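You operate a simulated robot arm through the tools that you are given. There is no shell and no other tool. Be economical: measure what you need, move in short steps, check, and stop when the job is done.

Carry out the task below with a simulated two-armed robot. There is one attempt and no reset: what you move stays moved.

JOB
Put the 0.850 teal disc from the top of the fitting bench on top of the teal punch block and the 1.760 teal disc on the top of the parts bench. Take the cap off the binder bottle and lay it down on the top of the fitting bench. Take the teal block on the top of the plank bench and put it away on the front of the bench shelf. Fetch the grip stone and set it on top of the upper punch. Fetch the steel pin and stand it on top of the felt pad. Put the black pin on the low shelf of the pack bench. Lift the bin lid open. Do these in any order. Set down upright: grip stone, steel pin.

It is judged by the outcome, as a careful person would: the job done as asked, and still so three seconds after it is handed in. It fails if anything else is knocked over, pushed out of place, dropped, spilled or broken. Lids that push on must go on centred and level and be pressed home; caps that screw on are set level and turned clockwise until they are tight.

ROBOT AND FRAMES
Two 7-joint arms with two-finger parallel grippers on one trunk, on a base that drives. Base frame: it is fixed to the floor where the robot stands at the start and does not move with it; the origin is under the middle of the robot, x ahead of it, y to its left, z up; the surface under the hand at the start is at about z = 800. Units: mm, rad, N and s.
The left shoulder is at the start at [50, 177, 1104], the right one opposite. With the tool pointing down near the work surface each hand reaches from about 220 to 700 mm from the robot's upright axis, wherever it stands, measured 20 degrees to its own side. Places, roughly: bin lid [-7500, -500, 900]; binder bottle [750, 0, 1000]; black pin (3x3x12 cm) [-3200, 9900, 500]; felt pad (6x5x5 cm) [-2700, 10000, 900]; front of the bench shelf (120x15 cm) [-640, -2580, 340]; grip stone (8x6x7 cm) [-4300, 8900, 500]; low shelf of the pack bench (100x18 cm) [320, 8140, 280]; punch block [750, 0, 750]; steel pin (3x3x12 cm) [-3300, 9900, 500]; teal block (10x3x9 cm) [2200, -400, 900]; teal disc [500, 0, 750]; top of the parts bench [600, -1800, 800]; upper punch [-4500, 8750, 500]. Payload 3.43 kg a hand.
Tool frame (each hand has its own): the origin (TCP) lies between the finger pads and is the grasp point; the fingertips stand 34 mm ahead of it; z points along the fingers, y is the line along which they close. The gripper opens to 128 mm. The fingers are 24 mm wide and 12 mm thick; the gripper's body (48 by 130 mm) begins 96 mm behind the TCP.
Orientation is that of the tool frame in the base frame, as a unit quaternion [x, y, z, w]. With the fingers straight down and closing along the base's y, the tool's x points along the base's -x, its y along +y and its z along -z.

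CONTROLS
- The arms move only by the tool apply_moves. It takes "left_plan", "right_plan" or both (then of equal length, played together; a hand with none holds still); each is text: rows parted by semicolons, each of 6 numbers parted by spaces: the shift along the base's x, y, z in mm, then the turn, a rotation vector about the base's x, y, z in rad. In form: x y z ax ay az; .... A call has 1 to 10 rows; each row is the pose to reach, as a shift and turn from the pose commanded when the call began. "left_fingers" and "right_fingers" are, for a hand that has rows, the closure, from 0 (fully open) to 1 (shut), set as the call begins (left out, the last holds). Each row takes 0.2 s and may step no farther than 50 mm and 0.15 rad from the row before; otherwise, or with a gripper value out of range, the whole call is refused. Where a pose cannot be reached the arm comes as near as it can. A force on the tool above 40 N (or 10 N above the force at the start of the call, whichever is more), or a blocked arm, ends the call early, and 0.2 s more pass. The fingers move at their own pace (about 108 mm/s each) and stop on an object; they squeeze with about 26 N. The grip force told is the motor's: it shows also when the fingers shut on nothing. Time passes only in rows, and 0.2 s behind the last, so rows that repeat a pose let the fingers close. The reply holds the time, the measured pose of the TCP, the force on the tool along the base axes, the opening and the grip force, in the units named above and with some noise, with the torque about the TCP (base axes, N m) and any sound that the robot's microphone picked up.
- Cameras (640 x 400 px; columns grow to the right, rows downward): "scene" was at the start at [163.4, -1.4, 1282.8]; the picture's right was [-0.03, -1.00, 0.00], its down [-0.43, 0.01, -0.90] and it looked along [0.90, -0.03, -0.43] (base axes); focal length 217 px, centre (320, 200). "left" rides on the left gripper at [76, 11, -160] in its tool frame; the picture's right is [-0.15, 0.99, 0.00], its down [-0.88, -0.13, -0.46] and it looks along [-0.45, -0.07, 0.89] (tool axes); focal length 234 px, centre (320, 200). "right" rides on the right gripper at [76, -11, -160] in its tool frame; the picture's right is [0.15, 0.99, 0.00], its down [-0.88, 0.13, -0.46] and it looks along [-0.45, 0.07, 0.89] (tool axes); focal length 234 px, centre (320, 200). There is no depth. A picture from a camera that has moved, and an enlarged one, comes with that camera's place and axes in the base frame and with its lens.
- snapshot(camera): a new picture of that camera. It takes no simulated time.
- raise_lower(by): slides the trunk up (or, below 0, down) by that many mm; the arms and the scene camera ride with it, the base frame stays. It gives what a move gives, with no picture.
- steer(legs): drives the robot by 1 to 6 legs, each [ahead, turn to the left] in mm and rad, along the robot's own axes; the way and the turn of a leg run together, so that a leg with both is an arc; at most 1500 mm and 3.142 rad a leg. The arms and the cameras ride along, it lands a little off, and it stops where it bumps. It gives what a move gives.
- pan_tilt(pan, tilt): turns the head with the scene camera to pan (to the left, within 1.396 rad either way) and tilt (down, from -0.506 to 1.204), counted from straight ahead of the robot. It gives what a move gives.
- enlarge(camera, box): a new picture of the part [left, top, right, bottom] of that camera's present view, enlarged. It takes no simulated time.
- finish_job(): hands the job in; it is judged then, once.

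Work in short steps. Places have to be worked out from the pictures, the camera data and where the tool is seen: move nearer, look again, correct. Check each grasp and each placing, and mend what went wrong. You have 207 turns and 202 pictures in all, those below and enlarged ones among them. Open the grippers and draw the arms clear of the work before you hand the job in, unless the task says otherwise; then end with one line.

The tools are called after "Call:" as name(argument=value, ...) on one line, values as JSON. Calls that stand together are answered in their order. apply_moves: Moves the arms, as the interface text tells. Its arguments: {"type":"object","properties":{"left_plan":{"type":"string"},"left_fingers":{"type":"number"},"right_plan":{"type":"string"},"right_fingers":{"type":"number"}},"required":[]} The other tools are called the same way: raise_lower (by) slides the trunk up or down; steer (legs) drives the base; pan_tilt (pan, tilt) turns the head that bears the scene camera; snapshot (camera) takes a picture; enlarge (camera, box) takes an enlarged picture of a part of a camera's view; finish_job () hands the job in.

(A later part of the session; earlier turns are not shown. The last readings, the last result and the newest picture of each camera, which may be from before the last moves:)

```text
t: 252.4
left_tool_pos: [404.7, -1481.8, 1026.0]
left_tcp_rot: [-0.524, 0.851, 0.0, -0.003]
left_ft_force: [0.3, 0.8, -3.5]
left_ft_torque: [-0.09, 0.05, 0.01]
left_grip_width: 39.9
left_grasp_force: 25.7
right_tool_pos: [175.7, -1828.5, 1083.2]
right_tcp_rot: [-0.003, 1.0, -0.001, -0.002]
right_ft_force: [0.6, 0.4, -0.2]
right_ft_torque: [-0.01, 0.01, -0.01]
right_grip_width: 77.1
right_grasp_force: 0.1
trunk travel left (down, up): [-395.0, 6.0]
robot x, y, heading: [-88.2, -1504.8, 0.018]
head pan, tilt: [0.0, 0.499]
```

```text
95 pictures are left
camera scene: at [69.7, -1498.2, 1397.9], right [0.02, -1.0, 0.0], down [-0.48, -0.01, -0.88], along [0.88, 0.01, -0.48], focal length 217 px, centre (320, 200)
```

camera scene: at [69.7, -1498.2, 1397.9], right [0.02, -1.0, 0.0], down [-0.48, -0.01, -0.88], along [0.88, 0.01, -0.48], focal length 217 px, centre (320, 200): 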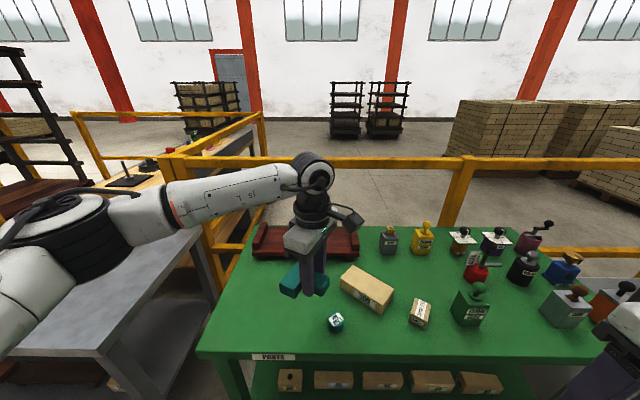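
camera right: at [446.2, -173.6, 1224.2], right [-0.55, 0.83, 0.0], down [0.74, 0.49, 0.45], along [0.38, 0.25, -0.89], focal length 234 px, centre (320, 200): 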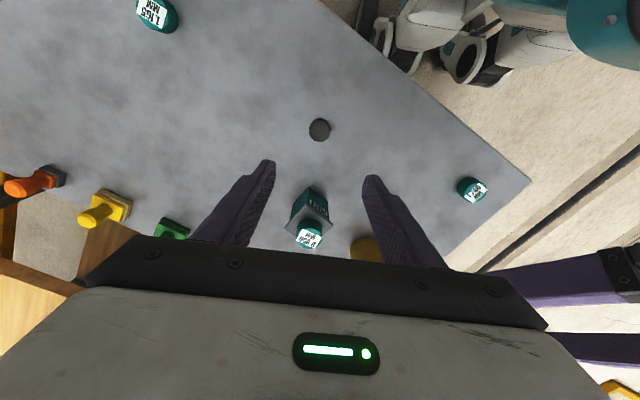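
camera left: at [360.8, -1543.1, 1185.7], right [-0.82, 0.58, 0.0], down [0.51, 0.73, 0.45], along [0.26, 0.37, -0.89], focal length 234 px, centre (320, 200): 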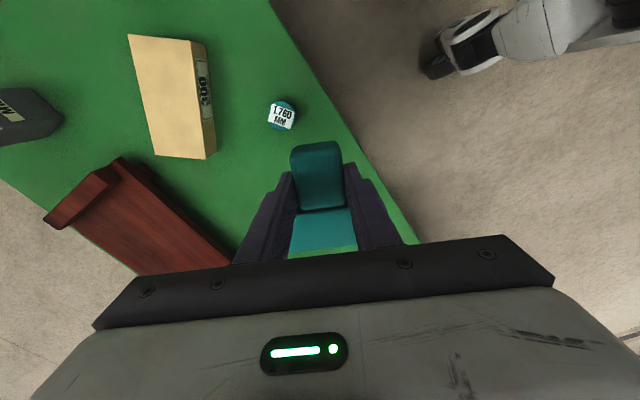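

The block is held (39.9 mm), and the disc is undisturbed. I rotate the hand to face forward and pull it in, then drive to the long bench.

Call:
apply_moves(left_plan="-15 6 20 0 0 -0.15; -35 12 40 0 0 -0.3; -55 18 60 0 0 -0.45; -75 24 80 0 0 -0.6; -95 30 100 0 0 -0.75; -115 36 110 0 0 -0.9; -135 42 110 0 0 -1.05; -150 48 110 0 0 -1.09; -150 48 110 0 0 -1.09")

Call:
steer(legs=[[-440, 0], [0, -1.585], [420, 0]])

Call:
snapshot(camera="scene")

Call:
enlarge(camera="scene", box=[160, 160, 480, 360])

```text
t: 254.4
left_tool_pos: [253.3, -1432.2, 1136.3]
left_tcp_rot: [-0.007, 1.0, 0.002, -0.002]
left_ft_force: [-0.1, 0.2, -3.1]
left_ft_torque: [0.0, 0.08, 0.03]
left_grip_width: 39.6
left_grasp_force: 25.5
right_tool_pos: [174.7, -1830.5, 1083.6]
right_tcp_rot: [-0.003, 1.0, -0.001, -0.001]
right_ft_force: [0.2, 0.3, 0.0]
right_ft_torque: [-0.03, 0.01, 0.03]
right_grip_width: 76.7
right_grasp_force: 0.1
trunk travel left (down, up): [-395.0, 6.0]
robot x, y, heading: [-93.4, -1503.3, 0.011]
head pan, tilt: [0.0, 0.499]
```

```text
t: 263.2
left_tool_pos: [-469.1, -2276.7, 1134.9]
left_tcp_rot: [0.708, 0.707, 0.003, -0.001]
left_ft_force: [0.1, -0.5, -2.4]
left_ft_torque: [0.13, 0.02, 0.0]
left_grip_width: 39.8
left_grasp_force: 26.3
right_tool_pos: [-865.9, -2191.8, 1083.9]
right_tcp_rot: [0.71, 0.704, 0.001, -0.003]
right_ft_force: [0.0, -0.6, -0.5]
right_ft_torque: [0.0, -0.03, 0.0]
right_grip_width: 76.8
right_grasp_force: 0.0
trunk travel left (down, up): [-395.0, 6.0]
robot x, y, heading: [-537.7, -1927.2, -1.569]
head pan, tilt: [0.0, 0.499]
```

```text
94 pictures are left
camera scene: at [-532.9, -2087.6, 1397.9], right [-1.0, 0.0, 0.0], down [0.0, 0.48, -0.88], along [0.0, -0.88, -0.48], focal length 217 px, centre (320, 200)
```

scene: 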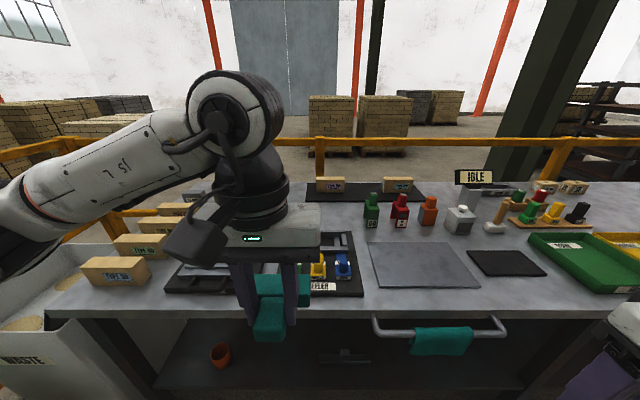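

```text
2.00 times, centred on (320, 260) of scene
camera zoom: at [-532.9, -2087.6, 1397.9], right [-1.0, 0.0, 0.0], down [0.0, 0.48, -0.88], along [0.0, -0.88, -0.48], focal length 435 px, centre (320, 80)
```

zoom: 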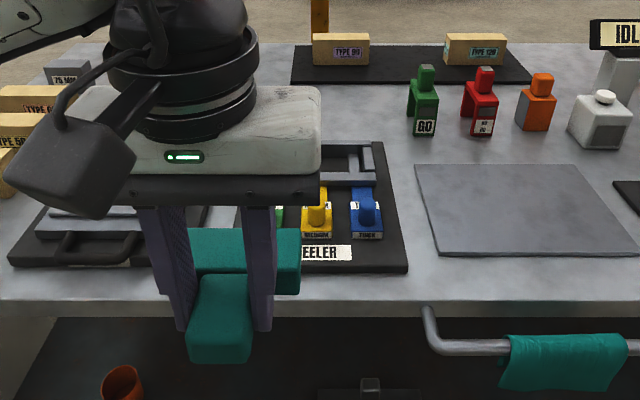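

The front strip of the shelf near x≈-360 looks free (pot at -114, grey tool around -640, towel rail to the right). I drive 130 closer and lower the trunk.

Call:
steer(legs=[[130, 0]])

Call:
raise_lower(by=-390)

Call:
snapshot(camera="scene")

Call:
snapshot(camera="left")

```text
t: 264.5
left_tool_pos: [-469.1, -2409.9, 1136.2]
left_tcp_rot: [0.708, 0.706, 0.004, -0.001]
left_ft_force: [0.0, -1.0, -3.8]
left_ft_torque: [0.12, -0.01, -0.03]
left_grip_width: 39.7
left_grasp_force: 25.9
right_tool_pos: [-865.5, -2322.7, 1083.2]
right_tcp_rot: [0.711, 0.704, 0.002, -0.003]
right_ft_force: [0.6, -0.1, -0.4]
right_ft_torque: [0.02, 0.01, 0.02]
right_grip_width: 76.7
right_grasp_force: 0.0
trunk travel left (down, up): [-395.0, 6.0]
robot x, y, heading: [-535.4, -2060.6, -1.571]
head pan, tilt: [0.0, 0.499]
```

```text
t: 267.0
left_tool_pos: [-469.9, -2400.4, 847.6]
left_tcp_rot: [0.711, 0.703, 0.003, -0.002]
left_ft_force: [0.4, 24.0, 7.2]
left_ft_torque: [-0.84, -0.34, 0.89]
left_grip_width: 40.0
left_grasp_force: 25.4
right_tool_pos: [-865.5, -2321.9, 790.2]
right_tcp_rot: [0.711, 0.704, -0.001, 0.0]
right_ft_force: [0.2, 0.1, 0.6]
right_ft_torque: [0.01, 0.02, 0.01]
right_grip_width: 76.6
right_grasp_force: 0.1
trunk travel left (down, up): [-103.0, 298.0]
robot x, y, heading: [-538.0, -2060.5, -1.573]
head pan, tilt: [0.0, 0.499]
stopped: the force on the tool passed its limit at 94 N (the readings are from after the stop); the commanded pose is now the measured one
```

```text
92 pictures are left
camera scene: at [-532.9, -2216.2, 1105.5], right [-1.0, 0.0, 0.0], down [0.0, 0.48, -0.88], along [0.0, -0.88, -0.48], focal length 217 px, centre (320, 200)
```

scene: 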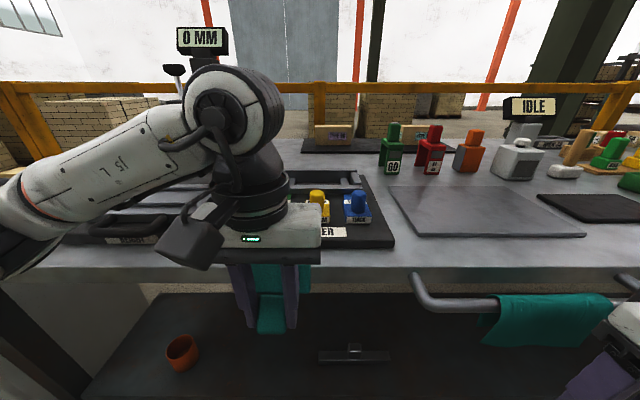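

```text
91 pictures are left
camera left: at [-459.2, -2325.5, 1006.5], right [0.99, -0.16, 0.0], down [-0.14, -0.88, 0.45], along [-0.07, -0.45, -0.89], focal length 234 px, centre (320, 200)
```

left: 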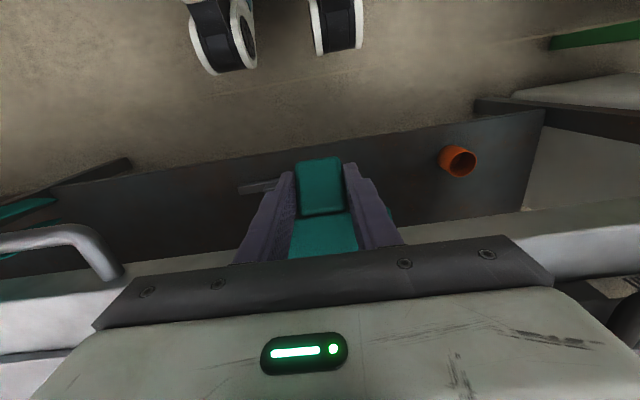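

The block's far end caught the bench-top edge while lowering. I retreat the hand 60 mm and check the grip.

Call:
apply_moves(left_plan="0 10 2 0 0 0; 0 30 2 0 0 0; 0 60 2 0 0 0; 0 60 2 0 0 0")

Call:
snapshot(camera="left")

Call:
enlarge(camera="scene", box=[140, 180, 380, 330])

```text
t: 268.0
left_tool_pos: [-469.5, -2345.6, 850.4]
left_tcp_rot: [0.71, 0.704, 0.001, -0.001]
left_ft_force: [0.1, 0.1, -3.6]
left_ft_torque: [0.11, -0.01, 0.0]
left_grip_width: 39.8
left_grasp_force: 25.9
right_tool_pos: [-865.4, -2323.5, 791.8]
right_tcp_rot: [0.71, 0.704, 0.0, -0.002]
right_ft_force: [0.3, 0.3, 0.1]
right_ft_torque: [-0.01, 0.0, 0.0]
right_grip_width: 76.9
right_grasp_force: 0.1
trunk travel left (down, up): [-103.0, 298.0]
robot x, y, heading: [-535.6, -2059.0, -1.569]
head pan, tilt: [0.0, 0.499]
```

```text
90 pictures are left
camera left: at [-458.2, -2269.7, 1009.3], right [0.99, -0.15, 0.0], down [-0.14, -0.88, 0.45], along [-0.07, -0.45, -0.89], focal length 234 px, centre (320, 200)
```

left: 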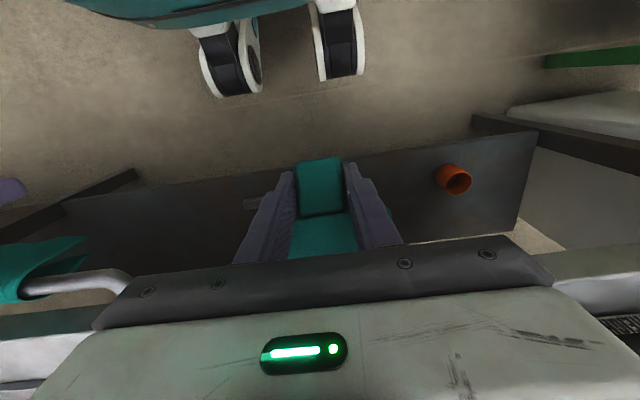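

```text
2.67 times, centred on (260, 255) of scene
camera zoom: at [-533.0, -2219.3, 1105.9], right [-1.0, 0.0, 0.0], down [0.0, 0.48, -0.88], along [0.0, -0.88, -0.48], focal length 580 px, centre (480, 53)
```

zoom: 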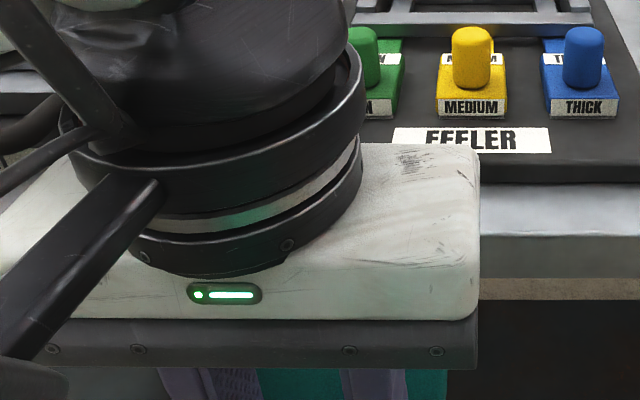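

Grip is unchanged. I lower the trunk fully, then lower the arm in front of the bench toward shelf height.

Call:
raise_lower(by=-100)

Call:
apply_moves(left_plan="15 0 -40 0 0 0; 30 0 -80 0 0 0; 45 0 -120 0 0 0; 60 0 -160 0 0 0; 75 0 -200 0 0 0; 90 0 -240 0 0 0; 105 0 -280 0 0 0; 110 0 -310 0 0 0; 110 0 -310 0 0 0")

Call:
snapshot(camera="left")

Call:
snapshot(camera="scene")

```text
t: 269.4
left_tool_pos: [-470.2, -2346.0, 750.8]
left_tcp_rot: [0.71, 0.704, 0.002, -0.002]
left_ft_force: [-0.3, -1.4, -2.5]
left_ft_torque: [0.08, 0.0, 0.0]
left_grip_width: 39.7
left_grasp_force: 25.9
right_tool_pos: [-865.3, -2323.7, 690.2]
right_tcp_rot: [0.711, 0.703, 0.0, -0.002]
right_ft_force: [0.2, 0.4, 0.2]
right_ft_torque: [0.04, 0.0, 0.01]
right_grip_width: 76.5
right_grasp_force: 0.0
trunk travel left (down, up): [-3.0, 398.0]
robot x, y, heading: [-533.0, -2061.0, -1.574]
head pan, tilt: [0.0, 0.499]
```

```text
t: 271.4
left_tool_pos: [-360.9, -2346.1, 439.3]
left_tcp_rot: [0.709, 0.705, 0.001, -0.001]
left_ft_force: [-0.1, 0.4, -2.9]
left_ft_torque: [0.09, 0.0, 0.0]
left_grip_width: 40.1
left_grasp_force: 26.2
right_tool_pos: [-865.3, -2324.7, 692.7]
right_tcp_rot: [0.71, 0.704, 0.001, -0.002]
right_ft_force: [0.5, -0.5, -0.4]
right_ft_torque: [-0.01, 0.02, -0.01]
right_grip_width: 76.8
right_grasp_force: 0.1
trunk travel left (down, up): [-3.0, 398.0]
robot x, y, heading: [-531.8, -2061.7, -1.568]
head pan, tilt: [0.0, 0.499]
```

```text
88 pictures are left
camera left: at [-348.7, -2270.2, 599.5], right [0.99, -0.15, 0.0], down [-0.14, -0.88, 0.45], along [-0.07, -0.45, -0.89], focal length 234 px, centre (320, 200)
```

left: 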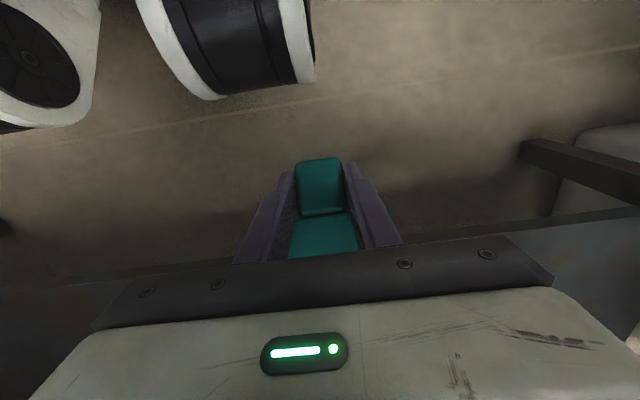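

```text
87 pictures are left
camera scene: at [-533.0, -2219.4, 1005.9], right [-1.0, 0.0, 0.0], down [0.0, 0.48, -0.88], along [0.0, -0.88, -0.48], focal length 217 px, centre (320, 200)
```

scene: 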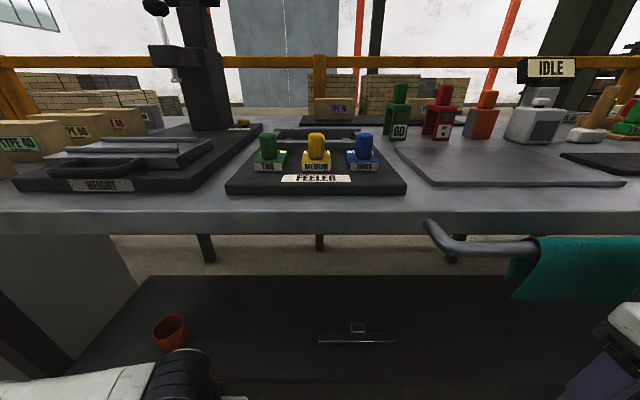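

Now I advance under the bench top, over the shelf's front strip.

Call:
apply_moves(left_plan="0 -40 -10 0 0 0; 0 -80 -10 0 0 0; 0 -120 -10 0 0 0; 0 -155 -10 0 0 0; 0 -185 -10 0 0 0; 0 -185 -10 0 0 0")

Call:
snapshot(camera="scene")

Call:
snapshot(camera="left")

```text
t: 272.8
left_tool_pos: [-359.4, -2530.8, 428.2]
left_tcp_rot: [0.71, 0.705, 0.002, -0.002]
left_ft_force: [0.2, -0.3, -4.0]
left_ft_torque: [0.12, -0.01, 0.0]
left_grip_width: 40.0
left_grasp_force: 26.2
right_tool_pos: [-864.9, -2322.9, 691.8]
right_tcp_rot: [0.711, 0.703, 0.0, -0.002]
right_ft_force: [0.1, 0.4, 0.0]
right_ft_torque: [0.0, -0.02, 0.01]
right_grip_width: 76.8
right_grasp_force: 0.0
trunk travel left (down, up): [-3.0, 398.0]
robot x, y, heading: [-537.5, -2060.8, -1.57]
head pan, tilt: [0.0, 0.499]
```

```text
86 pictures are left
camera scene: at [-533.0, -2219.4, 1005.9], right [-1.0, 0.0, 0.0], down [0.0, 0.48, -0.88], along [0.0, -0.88, -0.48], focal length 217 px, centre (320, 200)
```

scene: 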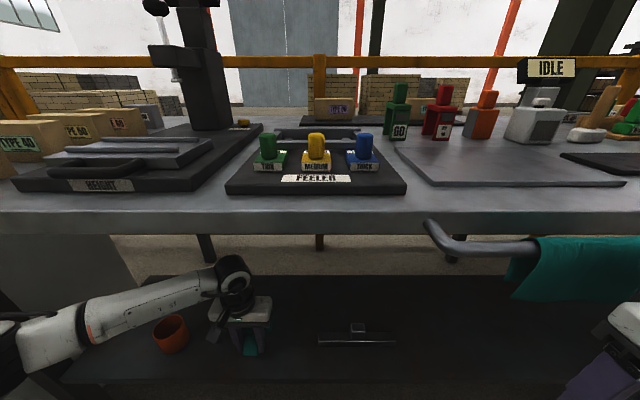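

```text
85 pictures are left
camera left: at [-347.8, -2455.0, 588.7], right [0.99, -0.15, 0.0], down [-0.14, -0.88, 0.45], along [-0.07, -0.45, -0.89], focal length 234 px, centre (320, 200)
```

left: 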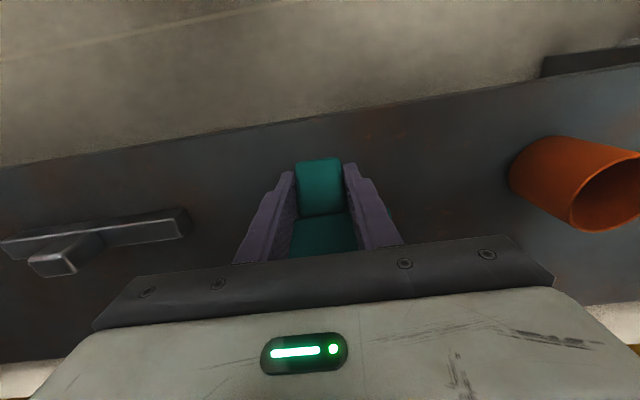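

There is clear space on the front strip. I move 15 mm deeper and lower toward the shelf.

Call:
apply_moves(left_plan="0 -15 -15 0 0 0; 0 -15 -30 0 0 0; 0 -15 -42 0 0 0; 0 -15 -48 0 0 0; 0 -15 -48 0 0 0")

```text
t: 273.9
left_tool_pos: [-360.8, -2549.1, 384.0]
left_tcp_rot: [0.709, 0.705, -0.001, 0.001]
left_ft_force: [1.1, -4.3, 19.1]
left_ft_torque: [-0.08, -0.14, 0.07]
left_grip_width: 39.9
left_grasp_force: 26.1
right_tool_pos: [-865.1, -2323.5, 691.8]
right_tcp_rot: [0.711, 0.703, 0.0, -0.001]
right_ft_force: [0.5, -0.8, 0.0]
right_ft_torque: [0.01, 0.02, -0.04]
right_grip_width: 76.7
right_grasp_force: 0.0
trunk travel left (down, up): [-3.0, 398.0]
robot x, y, heading: [-533.7, -2055.8, -1.572]
head pan, tilt: [0.0, 0.499]
```

Contact (19 N) at 384. I ease up 2 mm, release, and lift straight up then out.

Call:
apply_moves(left_plan="0 0 2 0 0 0; 0 0 2 0 0 0; 0 0 2 0 0 0")

Call:
apply_moves(left_plan="0 0 0 0 0 0; 0 0 0 0 0 0; 0 0 20 0 0 0; 0 0 45 0 0 0; 0 0 55 0 0 0; 0 0 55 0 0 0", left_fingers=0.5)

Call:
snapshot(camera="left")

```text
t: 274.8
left_tool_pos: [-359.5, -2546.7, 384.3]
left_tcp_rot: [0.71, 0.704, 0.001, -0.001]
left_ft_force: [-2.3, -5.2, 9.9]
left_ft_torque: [-0.12, 0.06, 0.0]
left_grip_width: 40.0
left_grasp_force: 26.4
right_tool_pos: [-866.1, -2321.1, 691.6]
right_tcp_rot: [0.711, 0.704, 0.001, -0.002]
right_ft_force: [-0.1, -0.1, 0.8]
right_ft_torque: [-0.01, 0.0, -0.01]
right_grip_width: 77.0
right_grasp_force: 0.0
trunk travel left (down, up): [-3.0, 398.0]
robot x, y, heading: [-536.2, -2058.8, -1.569]
head pan, tilt: [0.0, 0.499]
```

```text
t: 276.1
left_tool_pos: [-359.2, -2545.1, 439.8]
left_tcp_rot: [0.71, 0.704, 0.001, -0.001]
left_ft_force: [-0.5, 0.0, 1.0]
left_ft_torque: [-0.04, -0.03, 0.02]
left_grip_width: 64.1
left_grasp_force: 0.0
right_tool_pos: [-866.0, -2323.7, 691.8]
right_tcp_rot: [0.71, 0.704, 0.0, -0.001]
right_ft_force: [0.0, -0.1, -0.5]
right_ft_torque: [0.0, 0.01, -0.06]
right_grip_width: 76.7
right_grasp_force: 0.0
trunk travel left (down, up): [-3.0, 398.0]
robot x, y, heading: [-532.8, -2062.2, -1.567]
head pan, tilt: [0.0, 0.499]
```

```text
84 pictures are left
camera left: at [-347.9, -2469.1, 598.9], right [0.99, -0.15, 0.0], down [-0.14, -0.88, 0.45], along [-0.07, -0.45, -0.89], focal length 234 px, centre (320, 200)
```

left: 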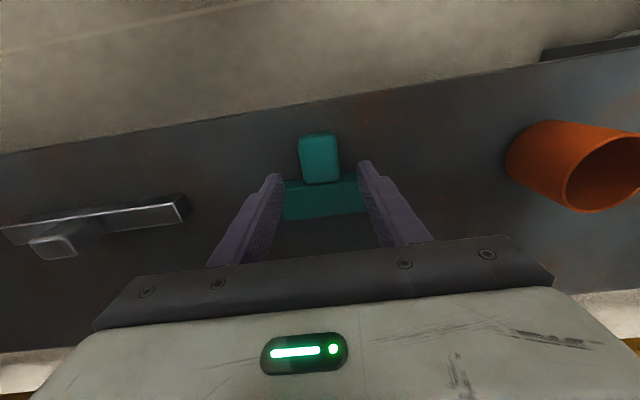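

The block rests flat on the shelf's front. I withdraw the arm and raise the trunk to its normal height.

Call:
apply_moves(left_plan="0 45 0 0 0 0; 0 90 0 0 0 0; 0 135 0 0 0 0; 0 180 0 0 0 0; 0 220 20 0 0 0; 0 230 65 0 0 0; 0 230 110 0 0 0; 0 230 155 0 0 0; 0 230 200 0 0 0; 0 230 240 0 0 0")

Call:
raise_lower(by=272)

Call:
steer(legs=[[-450, 0], [0, -1.4]])

Call:
pan_tilt(pan=0, tilt=0.2)

Call:
snapshot(camera="scene")

```text
t: 278.4
left_tool_pos: [-353.6, -2315.1, 681.8]
left_tcp_rot: [0.709, 0.705, 0.002, 0.0]
left_ft_force: [0.2, -0.5, 0.0]
left_ft_torque: [0.02, 0.03, 0.0]
left_grip_width: 63.9
left_grasp_force: 0.1
left hand out of reach, approached as far as the arm can: row 7, 8, 9
right_tool_pos: [-865.9, -2322.5, 691.3]
right_tcp_rot: [0.711, 0.704, 0.001, -0.002]
right_ft_force: [0.1, 1.3, -0.4]
right_ft_torque: [-0.01, 0.02, 0.0]
right_grip_width: 77.1
right_grasp_force: 0.0
trunk travel left (down, up): [-3.0, 398.0]
robot x, y, heading: [-533.6, -2058.0, -1.572]
head pan, tilt: [0.0, 0.499]
```

```text
t: 281.1
left_tool_pos: [-356.0, -2314.7, 953.4]
left_tcp_rot: [0.71, 0.705, 0.002, -0.001]
left_ft_force: [-0.7, 0.5, -0.2]
left_ft_torque: [0.01, 0.02, 0.03]
left_grip_width: 64.0
left_grasp_force: 0.1
right_tool_pos: [-865.3, -2323.7, 963.1]
right_tcp_rot: [0.711, 0.703, 0.001, -0.003]
right_ft_force: [0.5, 0.4, -0.2]
right_ft_torque: [0.02, -0.01, 0.01]
right_grip_width: 76.9
right_grasp_force: 0.1
trunk travel left (down, up): [-275.0, 126.0]
robot x, y, heading: [-533.8, -2058.6, -1.572]
head pan, tilt: [0.0, 0.499]
```

```text
t: 287.3
left_tool_pos: [-753.3, -1821.4, 953.8]
left_tcp_rot: [0.996, 0.085, 0.002, 0.0]
left_ft_force: [0.4, 0.0, 0.1]
left_ft_torque: [-0.01, 0.02, 0.02]
left_grip_width: 64.3
left_grasp_force: 0.1
right_tool_pos: [-851.5, -1320.5, 963.8]
right_tcp_rot: [0.997, 0.083, 0.002, -0.001]
right_ft_force: [-0.1, -0.1, 0.3]
right_ft_torque: [0.02, -0.04, 0.01]
right_grip_width: 76.8
right_grasp_force: 0.1
trunk travel left (down, up): [-275.0, 126.0]
robot x, y, heading: [-531.4, -1599.1, -2.965]
head pan, tilt: [0.0, 0.499]
```

```text
t: 288.1
left_tool_pos: [-753.7, -1820.8, 953.9]
left_tcp_rot: [0.996, 0.084, 0.001, 0.0]
left_ft_force: [-0.8, -0.2, -0.2]
left_ft_torque: [-0.03, -0.01, -0.01]
left_grip_width: 63.8
left_grasp_force: 0.0
right_tool_pos: [-852.1, -1319.5, 963.4]
right_tcp_rot: [0.997, 0.083, 0.002, -0.001]
right_ft_force: [0.3, -0.4, 1.5]
right_ft_torque: [-0.02, -0.01, -0.01]
right_grip_width: 77.1
right_grasp_force: 0.0
trunk travel left (down, up): [-275.0, 126.0]
robot x, y, heading: [-532.6, -1597.9, -2.964]
head pan, tilt: [0.0, 0.201]
```

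```text
83 pictures are left
camera scene: at [-693.3, -1626.5, 1305.6], right [-0.18, 0.98, 0.0], down [0.2, 0.04, -0.98], along [-0.96, -0.17, -0.2], focal length 217 px, centre (320, 200)
```

scene: 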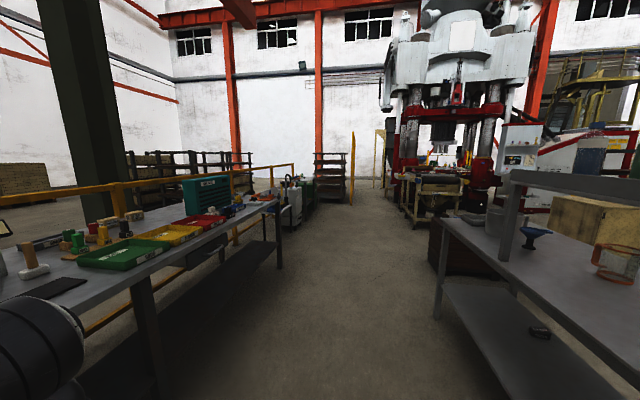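

The aisle leads west between the two benches. The bin should appear near pixel (399,169), so I enlarge there.

Call:
enlarge(camera="scene", box=[270, 110, 510, 260])

```text
2.67 times, centred on (390, 185) of scene
camera zoom: at [-693.3, -1626.5, 1305.6], right [-0.18, 0.98, 0.0], down [0.2, 0.04, -0.98], along [-0.96, -0.17, -0.2], focal length 580 px, centre (133, 240)
```

zoom: 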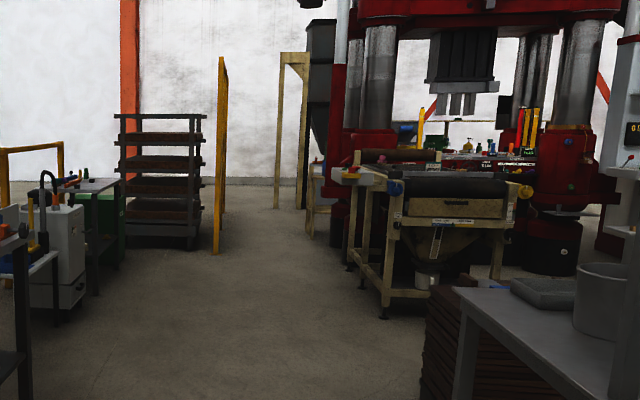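

The corridor is wide and clear until x≈-6300. I drive 4.5 m west along it.

Call:
steer(legs=[[0, -0.17], [1500, 0], [1500, 0], [1500, 0]])

Call:
snapshot(camera="scene")

Call:
pan_tilt(pan=-0.7, tilt=0.2)

Call:
snapshot(camera="scene")

```text
t: 310.5
left_tool_pos: [-5329.3, -1774.4, 954.0]
left_tcp_rot: [1.0, 0.0, 0.002, 0.0]
left_ft_force: [-0.1, 0.2, -0.2]
left_ft_torque: [0.01, 0.02, -0.01]
left_grip_width: 64.0
left_grasp_force: 0.0
right_tool_pos: [-5340.9, -1265.5, 963.2]
right_tcp_rot: [1.0, -0.002, 0.002, -0.001]
right_ft_force: [0.4, -0.1, -0.1]
right_ft_torque: [0.02, 0.0, 0.02]
right_grip_width: 77.0
right_grasp_force: 0.2
trunk travel left (down, up): [-275.0, 126.0]
robot x, y, heading: [-5074.5, -1594.5, -3.133]
head pan, tilt: [0.0, 0.201]
```

```text
81 pictures are left
camera scene: at [-5237.5, -1593.1, 1305.6], right [-0.01, 1.0, 0.0], down [0.2, 0.0, -0.98], along [-0.98, -0.01, -0.2], focal length 217 px, centre (320, 200)
```

scene: 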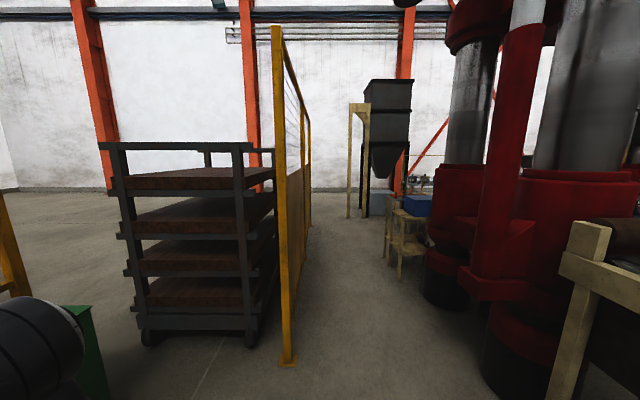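

```text
t: 311.5
left_tool_pos: [-5330.2, -1774.1, 954.5]
left_tcp_rot: [1.0, -0.001, 0.002, 0.001]
left_ft_force: [-0.1, -0.2, 0.4]
left_ft_torque: [0.02, 0.0, -0.01]
left_grip_width: 64.2
left_grasp_force: 0.0
right_tool_pos: [-5341.6, -1266.6, 963.2]
right_tcp_rot: [1.0, -0.002, 0.002, -0.001]
right_ft_force: [0.0, 0.1, 0.8]
right_ft_torque: [-0.03, -0.01, 0.02]
right_grip_width: 76.9
right_grasp_force: 0.1
trunk travel left (down, up): [-275.0, 126.0]
robot x, y, heading: [-5076.7, -1594.4, -3.134]
head pan, tilt: [-0.7, 0.201]
```

```text
80 pictures are left
camera scene: at [-5216.0, -1533.0, 1305.7], right [0.64, 0.77, 0.0], down [0.15, -0.13, -0.98], along [-0.75, 0.62, -0.2], focal length 217 px, centre (320, 200)
```

scene: 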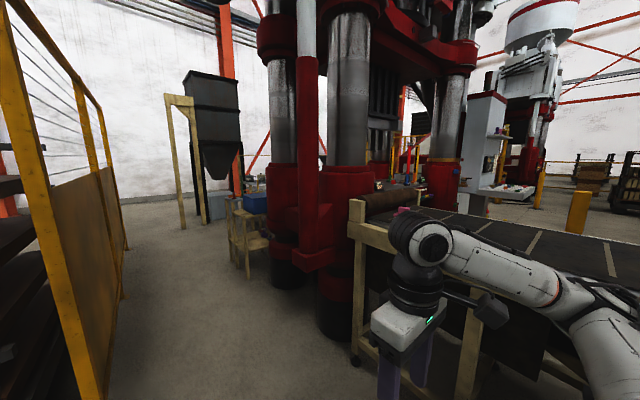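

The bin should be the blue box on the stand near the hopper. I enlarge.

Call:
enlarge(camera="scene", box=[180, 160, 308, 280])

```text
3.33 times, centred on (244, 220) of scene
camera zoom: at [-5216.0, -1533.0, 1305.7], right [0.64, 0.77, 0.0], down [0.15, -0.13, -0.98], along [-0.75, 0.62, -0.2], focal length 725 px, centre (573, 133)
```

zoom: 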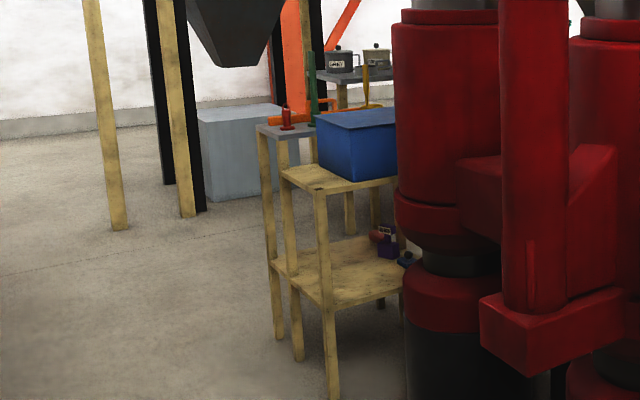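

The bin is the blue box on the yellow stand at ≈(-7500,-600), reached through a ~0.9 m corridor. I stretch both arms forward to narrow the elbows before passing.

Call:
apply_moves(left_plan="-45 0 10 0 0 0; -90 0 20 0 0 0; -135 0 30 0 0 0; -180 0 40 0 0 0; -225 0 40 0 0 0; -265 0 40 0 0 0; -300 0 40 0 0 0; -300 0 40 0 0 0", right_plan="-40 -18 10 0 0 0; -80 -36 20 0 0 0; -120 -54 30 0 0 0; -160 -72 40 0 0 0; -200 -90 40 0 0 0; -240 -108 40 0 0 0; -280 -128 40 0 0 0; -280 -128 40 0 0 0")

Call:
pan_tilt(pan=-1.0, tilt=0.6)

Call:
snapshot(camera="scene")

```text
t: 313.3
left_tool_pos: [-5629.9, -1775.0, 993.0]
left_tcp_rot: [1.0, 0.0, 0.001, 0.0]
left_ft_force: [0.0, 0.2, 0.0]
left_ft_torque: [0.0, 0.01, 0.03]
left_grip_width: 64.0
left_grasp_force: 0.1
right_tool_pos: [-5623.8, -1392.3, 1002.7]
right_tcp_rot: [1.0, 0.0, 0.001, -0.001]
right_ft_force: [0.5, 0.6, 0.7]
right_ft_torque: [0.01, 0.0, -0.02]
right_grip_width: 76.7
right_grasp_force: 0.1
trunk travel left (down, up): [-275.0, 126.0]
robot x, y, heading: [-5074.5, -1593.3, -3.135]
head pan, tilt: [-0.7, 0.201]
```

```text
t: 314.2
left_tool_pos: [-5629.7, -1774.1, 994.7]
left_tcp_rot: [1.0, 0.0, 0.001, 0.0]
left_ft_force: [0.2, 0.2, -0.1]
left_ft_torque: [-0.01, 0.02, 0.04]
left_grip_width: 63.9
left_grasp_force: 0.1
right_tool_pos: [-5621.9, -1392.0, 1001.0]
right_tcp_rot: [1.0, -0.002, 0.002, -0.001]
right_ft_force: [-0.6, -0.2, -0.3]
right_ft_torque: [-0.01, 0.0, 0.0]
right_grip_width: 76.9
right_grasp_force: 0.0
trunk travel left (down, up): [-275.0, 126.0]
robot x, y, heading: [-5075.4, -1593.9, -3.13]
head pan, tilt: [-1.0, 0.6]
```

```text
78 pictures are left
camera scene: at [-5192.6, -1518.4, 1269.0], right [0.84, 0.55, 0.0], down [0.31, -0.47, -0.83], along [-0.45, 0.69, -0.56], focal length 217 px, centre (320, 200)
```

scene: 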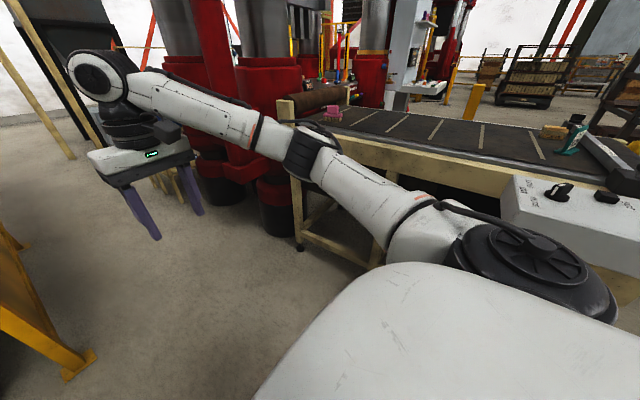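

I need a better measure of the red press parts beside the corridor, so I look with the right wrist camera too.

Call:
snapshot(camera="right")

Call:
pan_tilt(pan=-0.35, tilt=0.35)

Call:
snapshot(camera="scene")

```text
77 pictures are left
camera right: at [-5546.8, -1382.3, 1162.6], right [0.14, -0.99, 0.0], down [-0.88, -0.13, 0.45], along [-0.45, -0.06, -0.89], focal length 234 px, centre (320, 200)
```

right: 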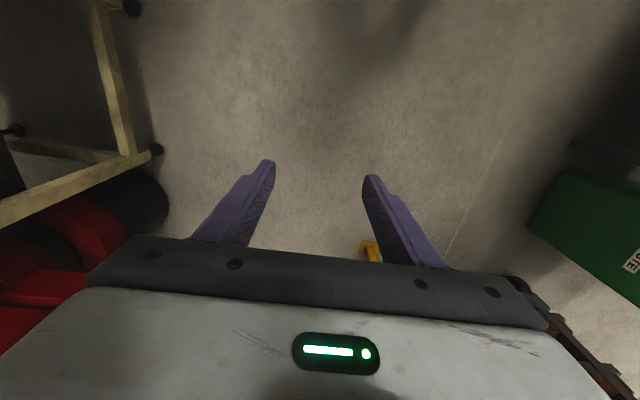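

```text
t: 315.2
left_tool_pos: [-5629.1, -1775.4, 993.1]
left_tcp_rot: [1.0, 0.0, 0.001, 0.0]
left_ft_force: [-0.5, 0.1, -0.2]
left_ft_torque: [0.0, -0.01, -0.02]
left_grip_width: 64.0
left_grasp_force: 0.1
right_tool_pos: [-5622.4, -1391.6, 1002.7]
right_tcp_rot: [1.0, -0.001, 0.002, -0.001]
right_ft_force: [1.4, -0.2, 0.5]
right_ft_torque: [-0.04, -0.01, 0.02]
right_grip_width: 76.8
right_grasp_force: 0.1
trunk travel left (down, up): [-275.0, 126.0]
robot x, y, heading: [-5076.8, -1592.3, -3.136]
head pan, tilt: [-0.351, 0.351]
```

```text
76 pictures are left
camera scene: at [-5231.8, -1561.0, 1291.6], right [0.34, 0.94, 0.0], down [0.32, -0.12, -0.94], along [-0.88, 0.32, -0.34], focal length 217 px, centre (320, 200)
```

scene: 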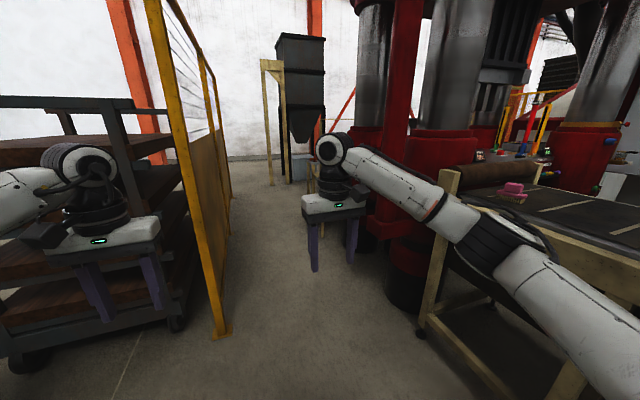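

Call:
enlarge(camera="right", box=[0, 120, 200, 320])

```text
2.00 times, centred on (100, 220) of right
camera zoom: at [-5546.8, -1382.2, 1162.7], right [0.14, -0.99, 0.0], down [-0.88, -0.13, 0.45], along [-0.45, -0.06, -0.89], focal length 468 px, centre (760, 160)
```

zoom: 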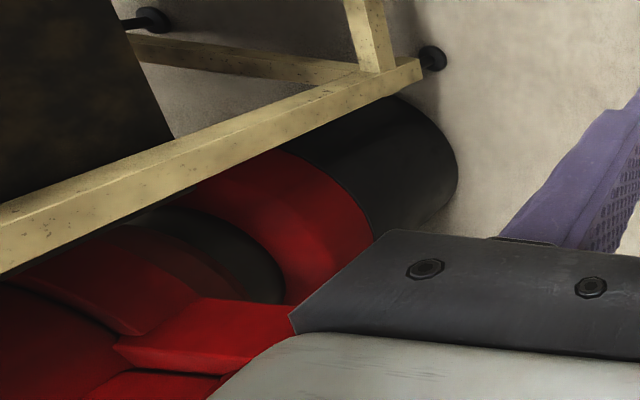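

I can't resolve it remotely; the press is massive and the base stops on contact, so I move to the corridor's mouth, centred at y≈-1390, and look again.

Call:
steer(legs=[[0, -0.3], [690, 0], [0, 0.295]])

Call:
pan_tilt(pan=-0.5, tilt=0.3)

Call:
snapshot(camera="scene")

```text
t: 320.9
left_tool_pos: [-6277.3, -1581.1, 993.2]
left_tcp_rot: [1.0, 0.0, 0.002, 0.0]
left_ft_force: [0.5, -1.2, -0.2]
left_ft_torque: [0.02, 0.01, 0.04]
left_grip_width: 64.1
left_grasp_force: 0.0
right_tool_pos: [-6271.9, -1197.9, 1002.0]
right_tcp_rot: [1.0, -0.002, 0.001, -0.001]
right_ft_force: [0.1, -0.6, 0.8]
right_ft_torque: [0.02, 0.01, -0.01]
right_grip_width: 76.9
right_grasp_force: 0.1
trunk travel left (down, up): [-275.0, 126.0]
robot x, y, heading: [-5725.3, -1400.4, -3.133]
head pan, tilt: [-0.351, 0.351]
```

```text
t: 321.6
left_tool_pos: [-6279.1, -1579.9, 992.7]
left_tcp_rot: [1.0, 0.001, 0.002, -0.001]
left_ft_force: [-0.2, 0.0, 0.3]
left_ft_torque: [0.02, 0.0, 0.03]
left_grip_width: 63.9
left_grasp_force: 0.0
right_tool_pos: [-6271.7, -1197.2, 1002.3]
right_tcp_rot: [1.0, -0.002, 0.001, -0.001]
right_ft_force: [0.9, -0.5, -0.2]
right_ft_torque: [0.01, -0.02, -0.02]
right_grip_width: 76.8
right_grasp_force: 0.0
trunk travel left (down, up): [-275.0, 126.0]
robot x, y, heading: [-5724.5, -1399.9, -3.134]
head pan, tilt: [-0.499, 0.3]
```

```text
74 pictures are left
camera scene: at [-5876.0, -1354.1, 1296.4], right [0.47, 0.88, 0.0], down [0.26, -0.14, -0.96], along [-0.84, 0.45, -0.3], focal length 217 px, centre (320, 200)
```

scene: 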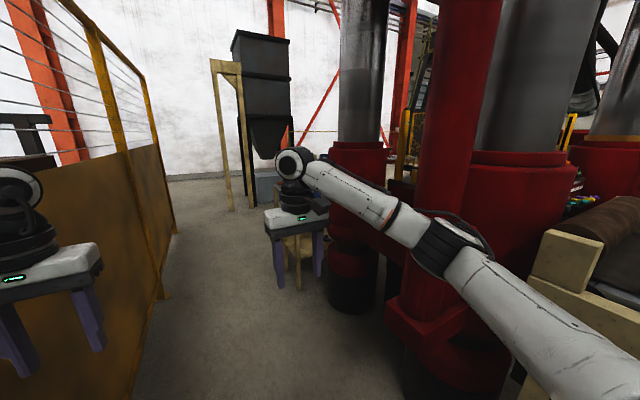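

Triangulation now gives the press's nearest part at y≈-740 and the panel at y≈-1820, so the corridor is 1.08 m wide. I drive through, centred at about y=-1290, to x≈-7480.

Call:
steer(legs=[[0, -0.07], [1400, 0], [0, 0.06]])

Call:
snapshot(camera="scene")

```text
t: 329.6
left_tool_pos: [-7708.7, -1443.4, 993.6]
left_tcp_rot: [1.0, -0.021, 0.002, 0.001]
left_ft_force: [0.4, -0.4, -0.4]
left_ft_torque: [-0.01, -0.01, -0.01]
left_grip_width: 64.3
left_grasp_force: 0.1
right_tool_pos: [-7684.8, -1060.6, 1002.2]
right_tcp_rot: [1.0, -0.022, 0.002, 0.0]
right_ft_force: [0.0, 0.5, 0.2]
right_ft_torque: [0.03, 0.0, -0.01]
right_grip_width: 76.8
right_grasp_force: 0.0
trunk travel left (down, up): [-275.0, 126.0]
robot x, y, heading: [-7151.2, -1285.8, 3.103]
head pan, tilt: [-0.499, 0.3]
```

```text
73 pictures are left
camera scene: at [-7296.0, -1234.3, 1296.4], right [0.51, 0.86, 0.0], down [0.25, -0.15, -0.96], along [-0.82, 0.49, -0.3], focal length 217 px, centre (320, 200)
```

scene: 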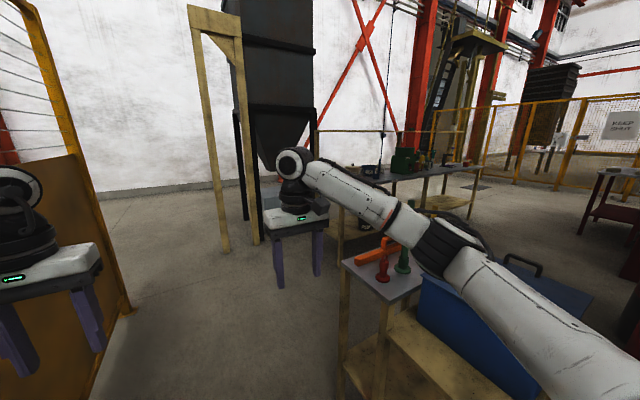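

The bin with a handled lid is on my right. I retract the hands, drive 200 mm further and turn to face it.

Call:
apply_moves(left_plan="45 0 10 0 0 0; 90 0 20 0 0 0; 135 0 30 0 0 0; 180 0 40 0 0 0; 220 0 50 0 0 0; 220 0 80 0 0 0", right_plan="45 5 10 0 0 0; 90 10 20 0 0 0; 135 15 30 0 0 0; 180 20 40 0 0 0; 220 25 50 0 0 0; 220 25 80 0 0 0")

Call:
steer(legs=[[200, 0], [0, -1.53]])

Call:
pan_tilt(pan=0.0, tilt=0.5)

Call:
snapshot(camera="scene")

```text
t: 331.0
left_tool_pos: [-7488.4, -1443.9, 1072.5]
left_tcp_rot: [1.0, -0.022, 0.001, 0.0]
left_ft_force: [0.7, -0.3, -0.8]
left_ft_torque: [0.0, -0.03, -0.02]
left_grip_width: 64.0
left_grasp_force: 0.1
right_tool_pos: [-7463.8, -1036.0, 1080.9]
right_tcp_rot: [1.0, -0.023, 0.002, -0.001]
right_ft_force: [-0.4, -0.1, 0.5]
right_ft_torque: [0.01, -0.02, 0.0]
right_grip_width: 76.7
right_grasp_force: 0.1
trunk travel left (down, up): [-275.0, 126.0]
robot x, y, heading: [-7147.4, -1282.7, 3.106]
head pan, tilt: [-0.499, 0.3]
```

```text
t: 336.3
left_tool_pos: [-7523.3, -945.0, 1072.5]
left_tcp_rot: [0.709, -0.705, 0.001, 0.002]
left_ft_force: [0.2, 0.5, 0.5]
left_ft_torque: [-0.01, 0.01, -0.03]
left_grip_width: 63.9
left_grasp_force: 0.1
right_tool_pos: [-7116.2, -949.7, 1082.3]
right_tcp_rot: [0.709, -0.706, 0.001, 0.001]
right_ft_force: [-0.6, -0.1, 0.7]
right_ft_torque: [0.03, 0.0, 0.0]
right_grip_width: 76.8
right_grasp_force: 0.1
trunk travel left (down, up): [-275.0, 126.0]
robot x, y, heading: [-7349.3, -1279.2, 1.582]
head pan, tilt: [-0.499, 0.3]
```

```text
t: 337.2
left_tool_pos: [-7522.6, -943.8, 1073.3]
left_tcp_rot: [0.709, -0.705, 0.001, 0.001]
left_ft_force: [-0.9, 0.4, 0.7]
left_ft_torque: [0.02, 0.0, -0.02]
left_grip_width: 63.8
left_grasp_force: 0.0
right_tool_pos: [-7115.7, -949.6, 1080.1]
right_tcp_rot: [0.708, -0.706, 0.001, 0.001]
right_ft_force: [-0.5, -0.3, -0.3]
right_ft_torque: [-0.03, -0.01, 0.02]
right_grip_width: 76.9
right_grasp_force: 0.0
trunk travel left (down, up): [-275.0, 126.0]
robot x, y, heading: [-7347.7, -1279.9, 1.581]
head pan, tilt: [0.0, 0.499]
```

```text
72 pictures are left
camera scene: at [-7349.8, -1115.6, 1278.0], right [1.0, 0.01, 0.0], down [0.01, -0.48, -0.88], along [-0.01, 0.88, -0.48], focal length 217 px, centre (320, 200)
```

scene: 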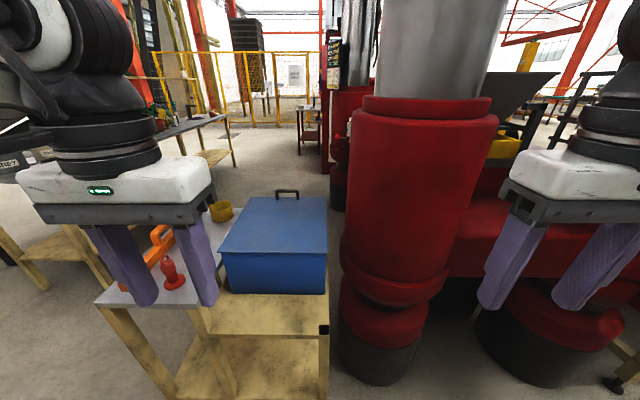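

Call:
enlarge(camera="scene", box=[190, 170, 350, 310])

```text
2.86 times, centred on (270, 240) of scene
camera zoom: at [-7349.8, -1115.6, 1278.0], right [1.0, 0.01, 0.0], down [0.01, -0.48, -0.88], along [-0.01, 0.88, -0.48], focal length 621 px, centre (463, 86)
```

zoom: 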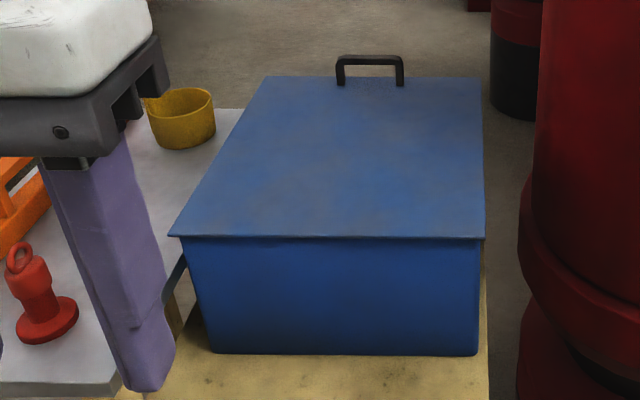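

The lid's handle is at the far (north) edge, ≈(-7481,-405), so the lid is hinged on the near side and opens toward me. I'll pinch the handle bar with the left hand pitched 45°, with the fingers closing in the vertical plane. First I position the base and trunk and turn the wrist.

Call:
raise_lower(by=120)

Call:
steer(legs=[[140, 0]])

Call:
apply_moves(left_plan="0 0 0 0 0 0.15; 0 0 0 0 0 0.3; 0 0 0 0 0 0.45; 0 0 0 0 0 0.6; 0 0 0 0 0 0.75; 0 0 0 0 0 0.9; 0 0 0 0 0 1.05; 0 0 0 0 0 1.2; 0 0 0 0 0 1.35; 0 0 0 0 0 1.5", left_fingers=0.5)

Call:
apply_moves(left_plan="5 25 -5 0.13 0 0; 10 50 -10 0.26 0 0; 15 75 -15 0.39 0 0; 20 100 -20 0.52 0 0; 25 125 -25 0.65 0 0; 30 150 -30 0.785 0 0; 40 180 -40 0.785 0 0; 40 180 -40 0.785 0 0")

Call:
snapshot(camera="left")

Call:
snapshot(camera="scene")

```text
t: 338.8
left_tool_pos: [-7523.6, -945.2, 1192.6]
left_tcp_rot: [0.71, -0.705, 0.001, 0.001]
left_ft_force: [-0.5, -0.1, -0.1]
left_ft_torque: [0.0, -0.01, 0.02]
left_grip_width: 64.1
left_grasp_force: 0.1
right_tool_pos: [-7116.7, -950.2, 1200.5]
right_tcp_rot: [0.708, -0.706, 0.002, 0.001]
right_ft_force: [0.1, 0.1, 0.7]
right_ft_torque: [-0.01, 0.02, -0.02]
right_grip_width: 76.6
right_grasp_force: 0.1
trunk travel left (down, up): [-395.0, 6.0]
robot x, y, heading: [-7349.2, -1276.3, 1.583]
head pan, tilt: [0.0, 0.499]
```

```text
t: 340.1
left_tool_pos: [-7526.5, -806.2, 1191.6]
left_tcp_rot: [0.71, -0.704, 0.001, 0.001]
left_ft_force: [-0.3, 0.3, 0.8]
left_ft_torque: [-0.03, -0.01, -0.03]
left_grip_width: 64.1
left_grasp_force: 0.1
right_tool_pos: [-7118.1, -811.5, 1200.3]
right_tcp_rot: [0.709, -0.706, 0.003, 0.001]
right_ft_force: [-0.6, -0.7, 0.2]
right_ft_torque: [-0.02, 0.01, 0.05]
right_grip_width: 76.8
right_grasp_force: 0.2
trunk travel left (down, up): [-395.0, 6.0]
robot x, y, heading: [-7352.6, -1143.5, 1.586]
head pan, tilt: [0.0, 0.499]
```

```text
t: 342.3
left_tool_pos: [-7526.7, -807.8, 1192.9]
left_tcp_rot: [1.0, -0.03, 0.002, 0.0]
left_ft_force: [-0.3, -0.5, -0.5]
left_ft_torque: [0.01, 0.01, -0.01]
left_grip_width: 63.7
left_grasp_force: 0.1
right_tool_pos: [-7117.8, -813.1, 1200.6]
right_tcp_rot: [0.709, -0.706, 0.001, 0.0]
right_ft_force: [0.0, 0.5, -0.3]
right_ft_torque: [-0.02, -0.01, 0.05]
right_grip_width: 76.9
right_grasp_force: 0.1
trunk travel left (down, up): [-395.0, 6.0]
robot x, y, heading: [-7349.1, -1143.4, 1.59]
head pan, tilt: [0.0, 0.499]
```

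```text
t: 344.1
left_tool_pos: [-7485.4, -627.2, 1152.6]
left_tcp_rot: [0.924, -0.03, -0.01, -0.382]
left_ft_force: [0.0, 0.0, 0.6]
left_ft_torque: [-0.01, 0.02, 0.0]
left_grip_width: 63.8
left_grasp_force: 0.1
right_tool_pos: [-7118.6, -813.4, 1201.2]
right_tcp_rot: [0.709, -0.705, 0.001, 0.0]
right_ft_force: [-0.4, -0.3, 0.2]
right_ft_torque: [0.01, 0.03, -0.01]
right_grip_width: 77.0
right_grasp_force: 0.0
trunk travel left (down, up): [-395.0, 6.0]
robot x, y, heading: [-7347.5, -1139.6, 1.587]
head pan, tilt: [0.0, 0.499]
```

```text
70 pictures are left
camera left: at [-7412.0, -750.8, 1253.7], right [-0.21, -0.69, -0.69], down [-0.87, -0.19, 0.45], along [-0.44, 0.7, -0.56], focal length 234 px, centre (320, 200)
```

left: 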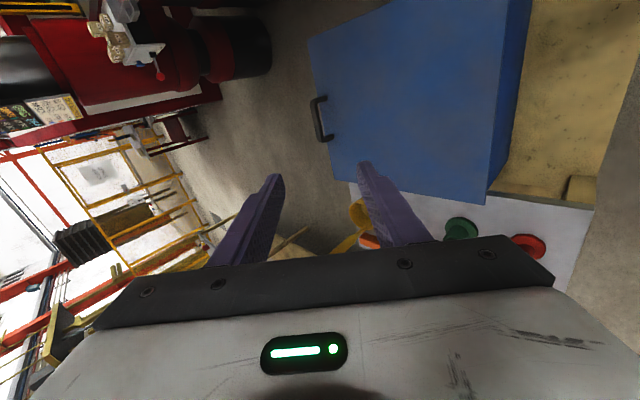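

```text
69 pictures are left
camera scene: at [-7352.2, -979.2, 1398.1], right [1.0, 0.01, 0.0], down [0.01, -0.48, -0.88], along [-0.01, 0.88, -0.48], focal length 217 px, centre (320, 200)
```

scene: 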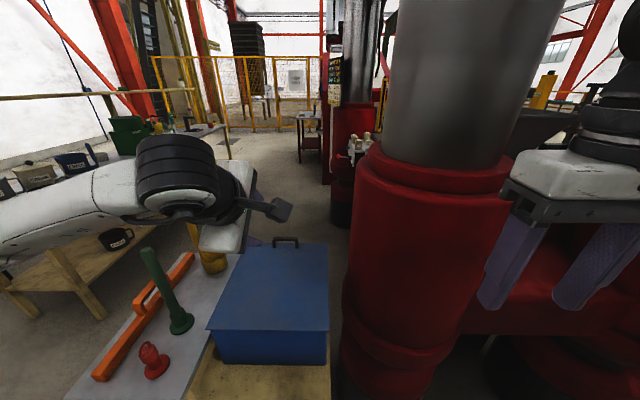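

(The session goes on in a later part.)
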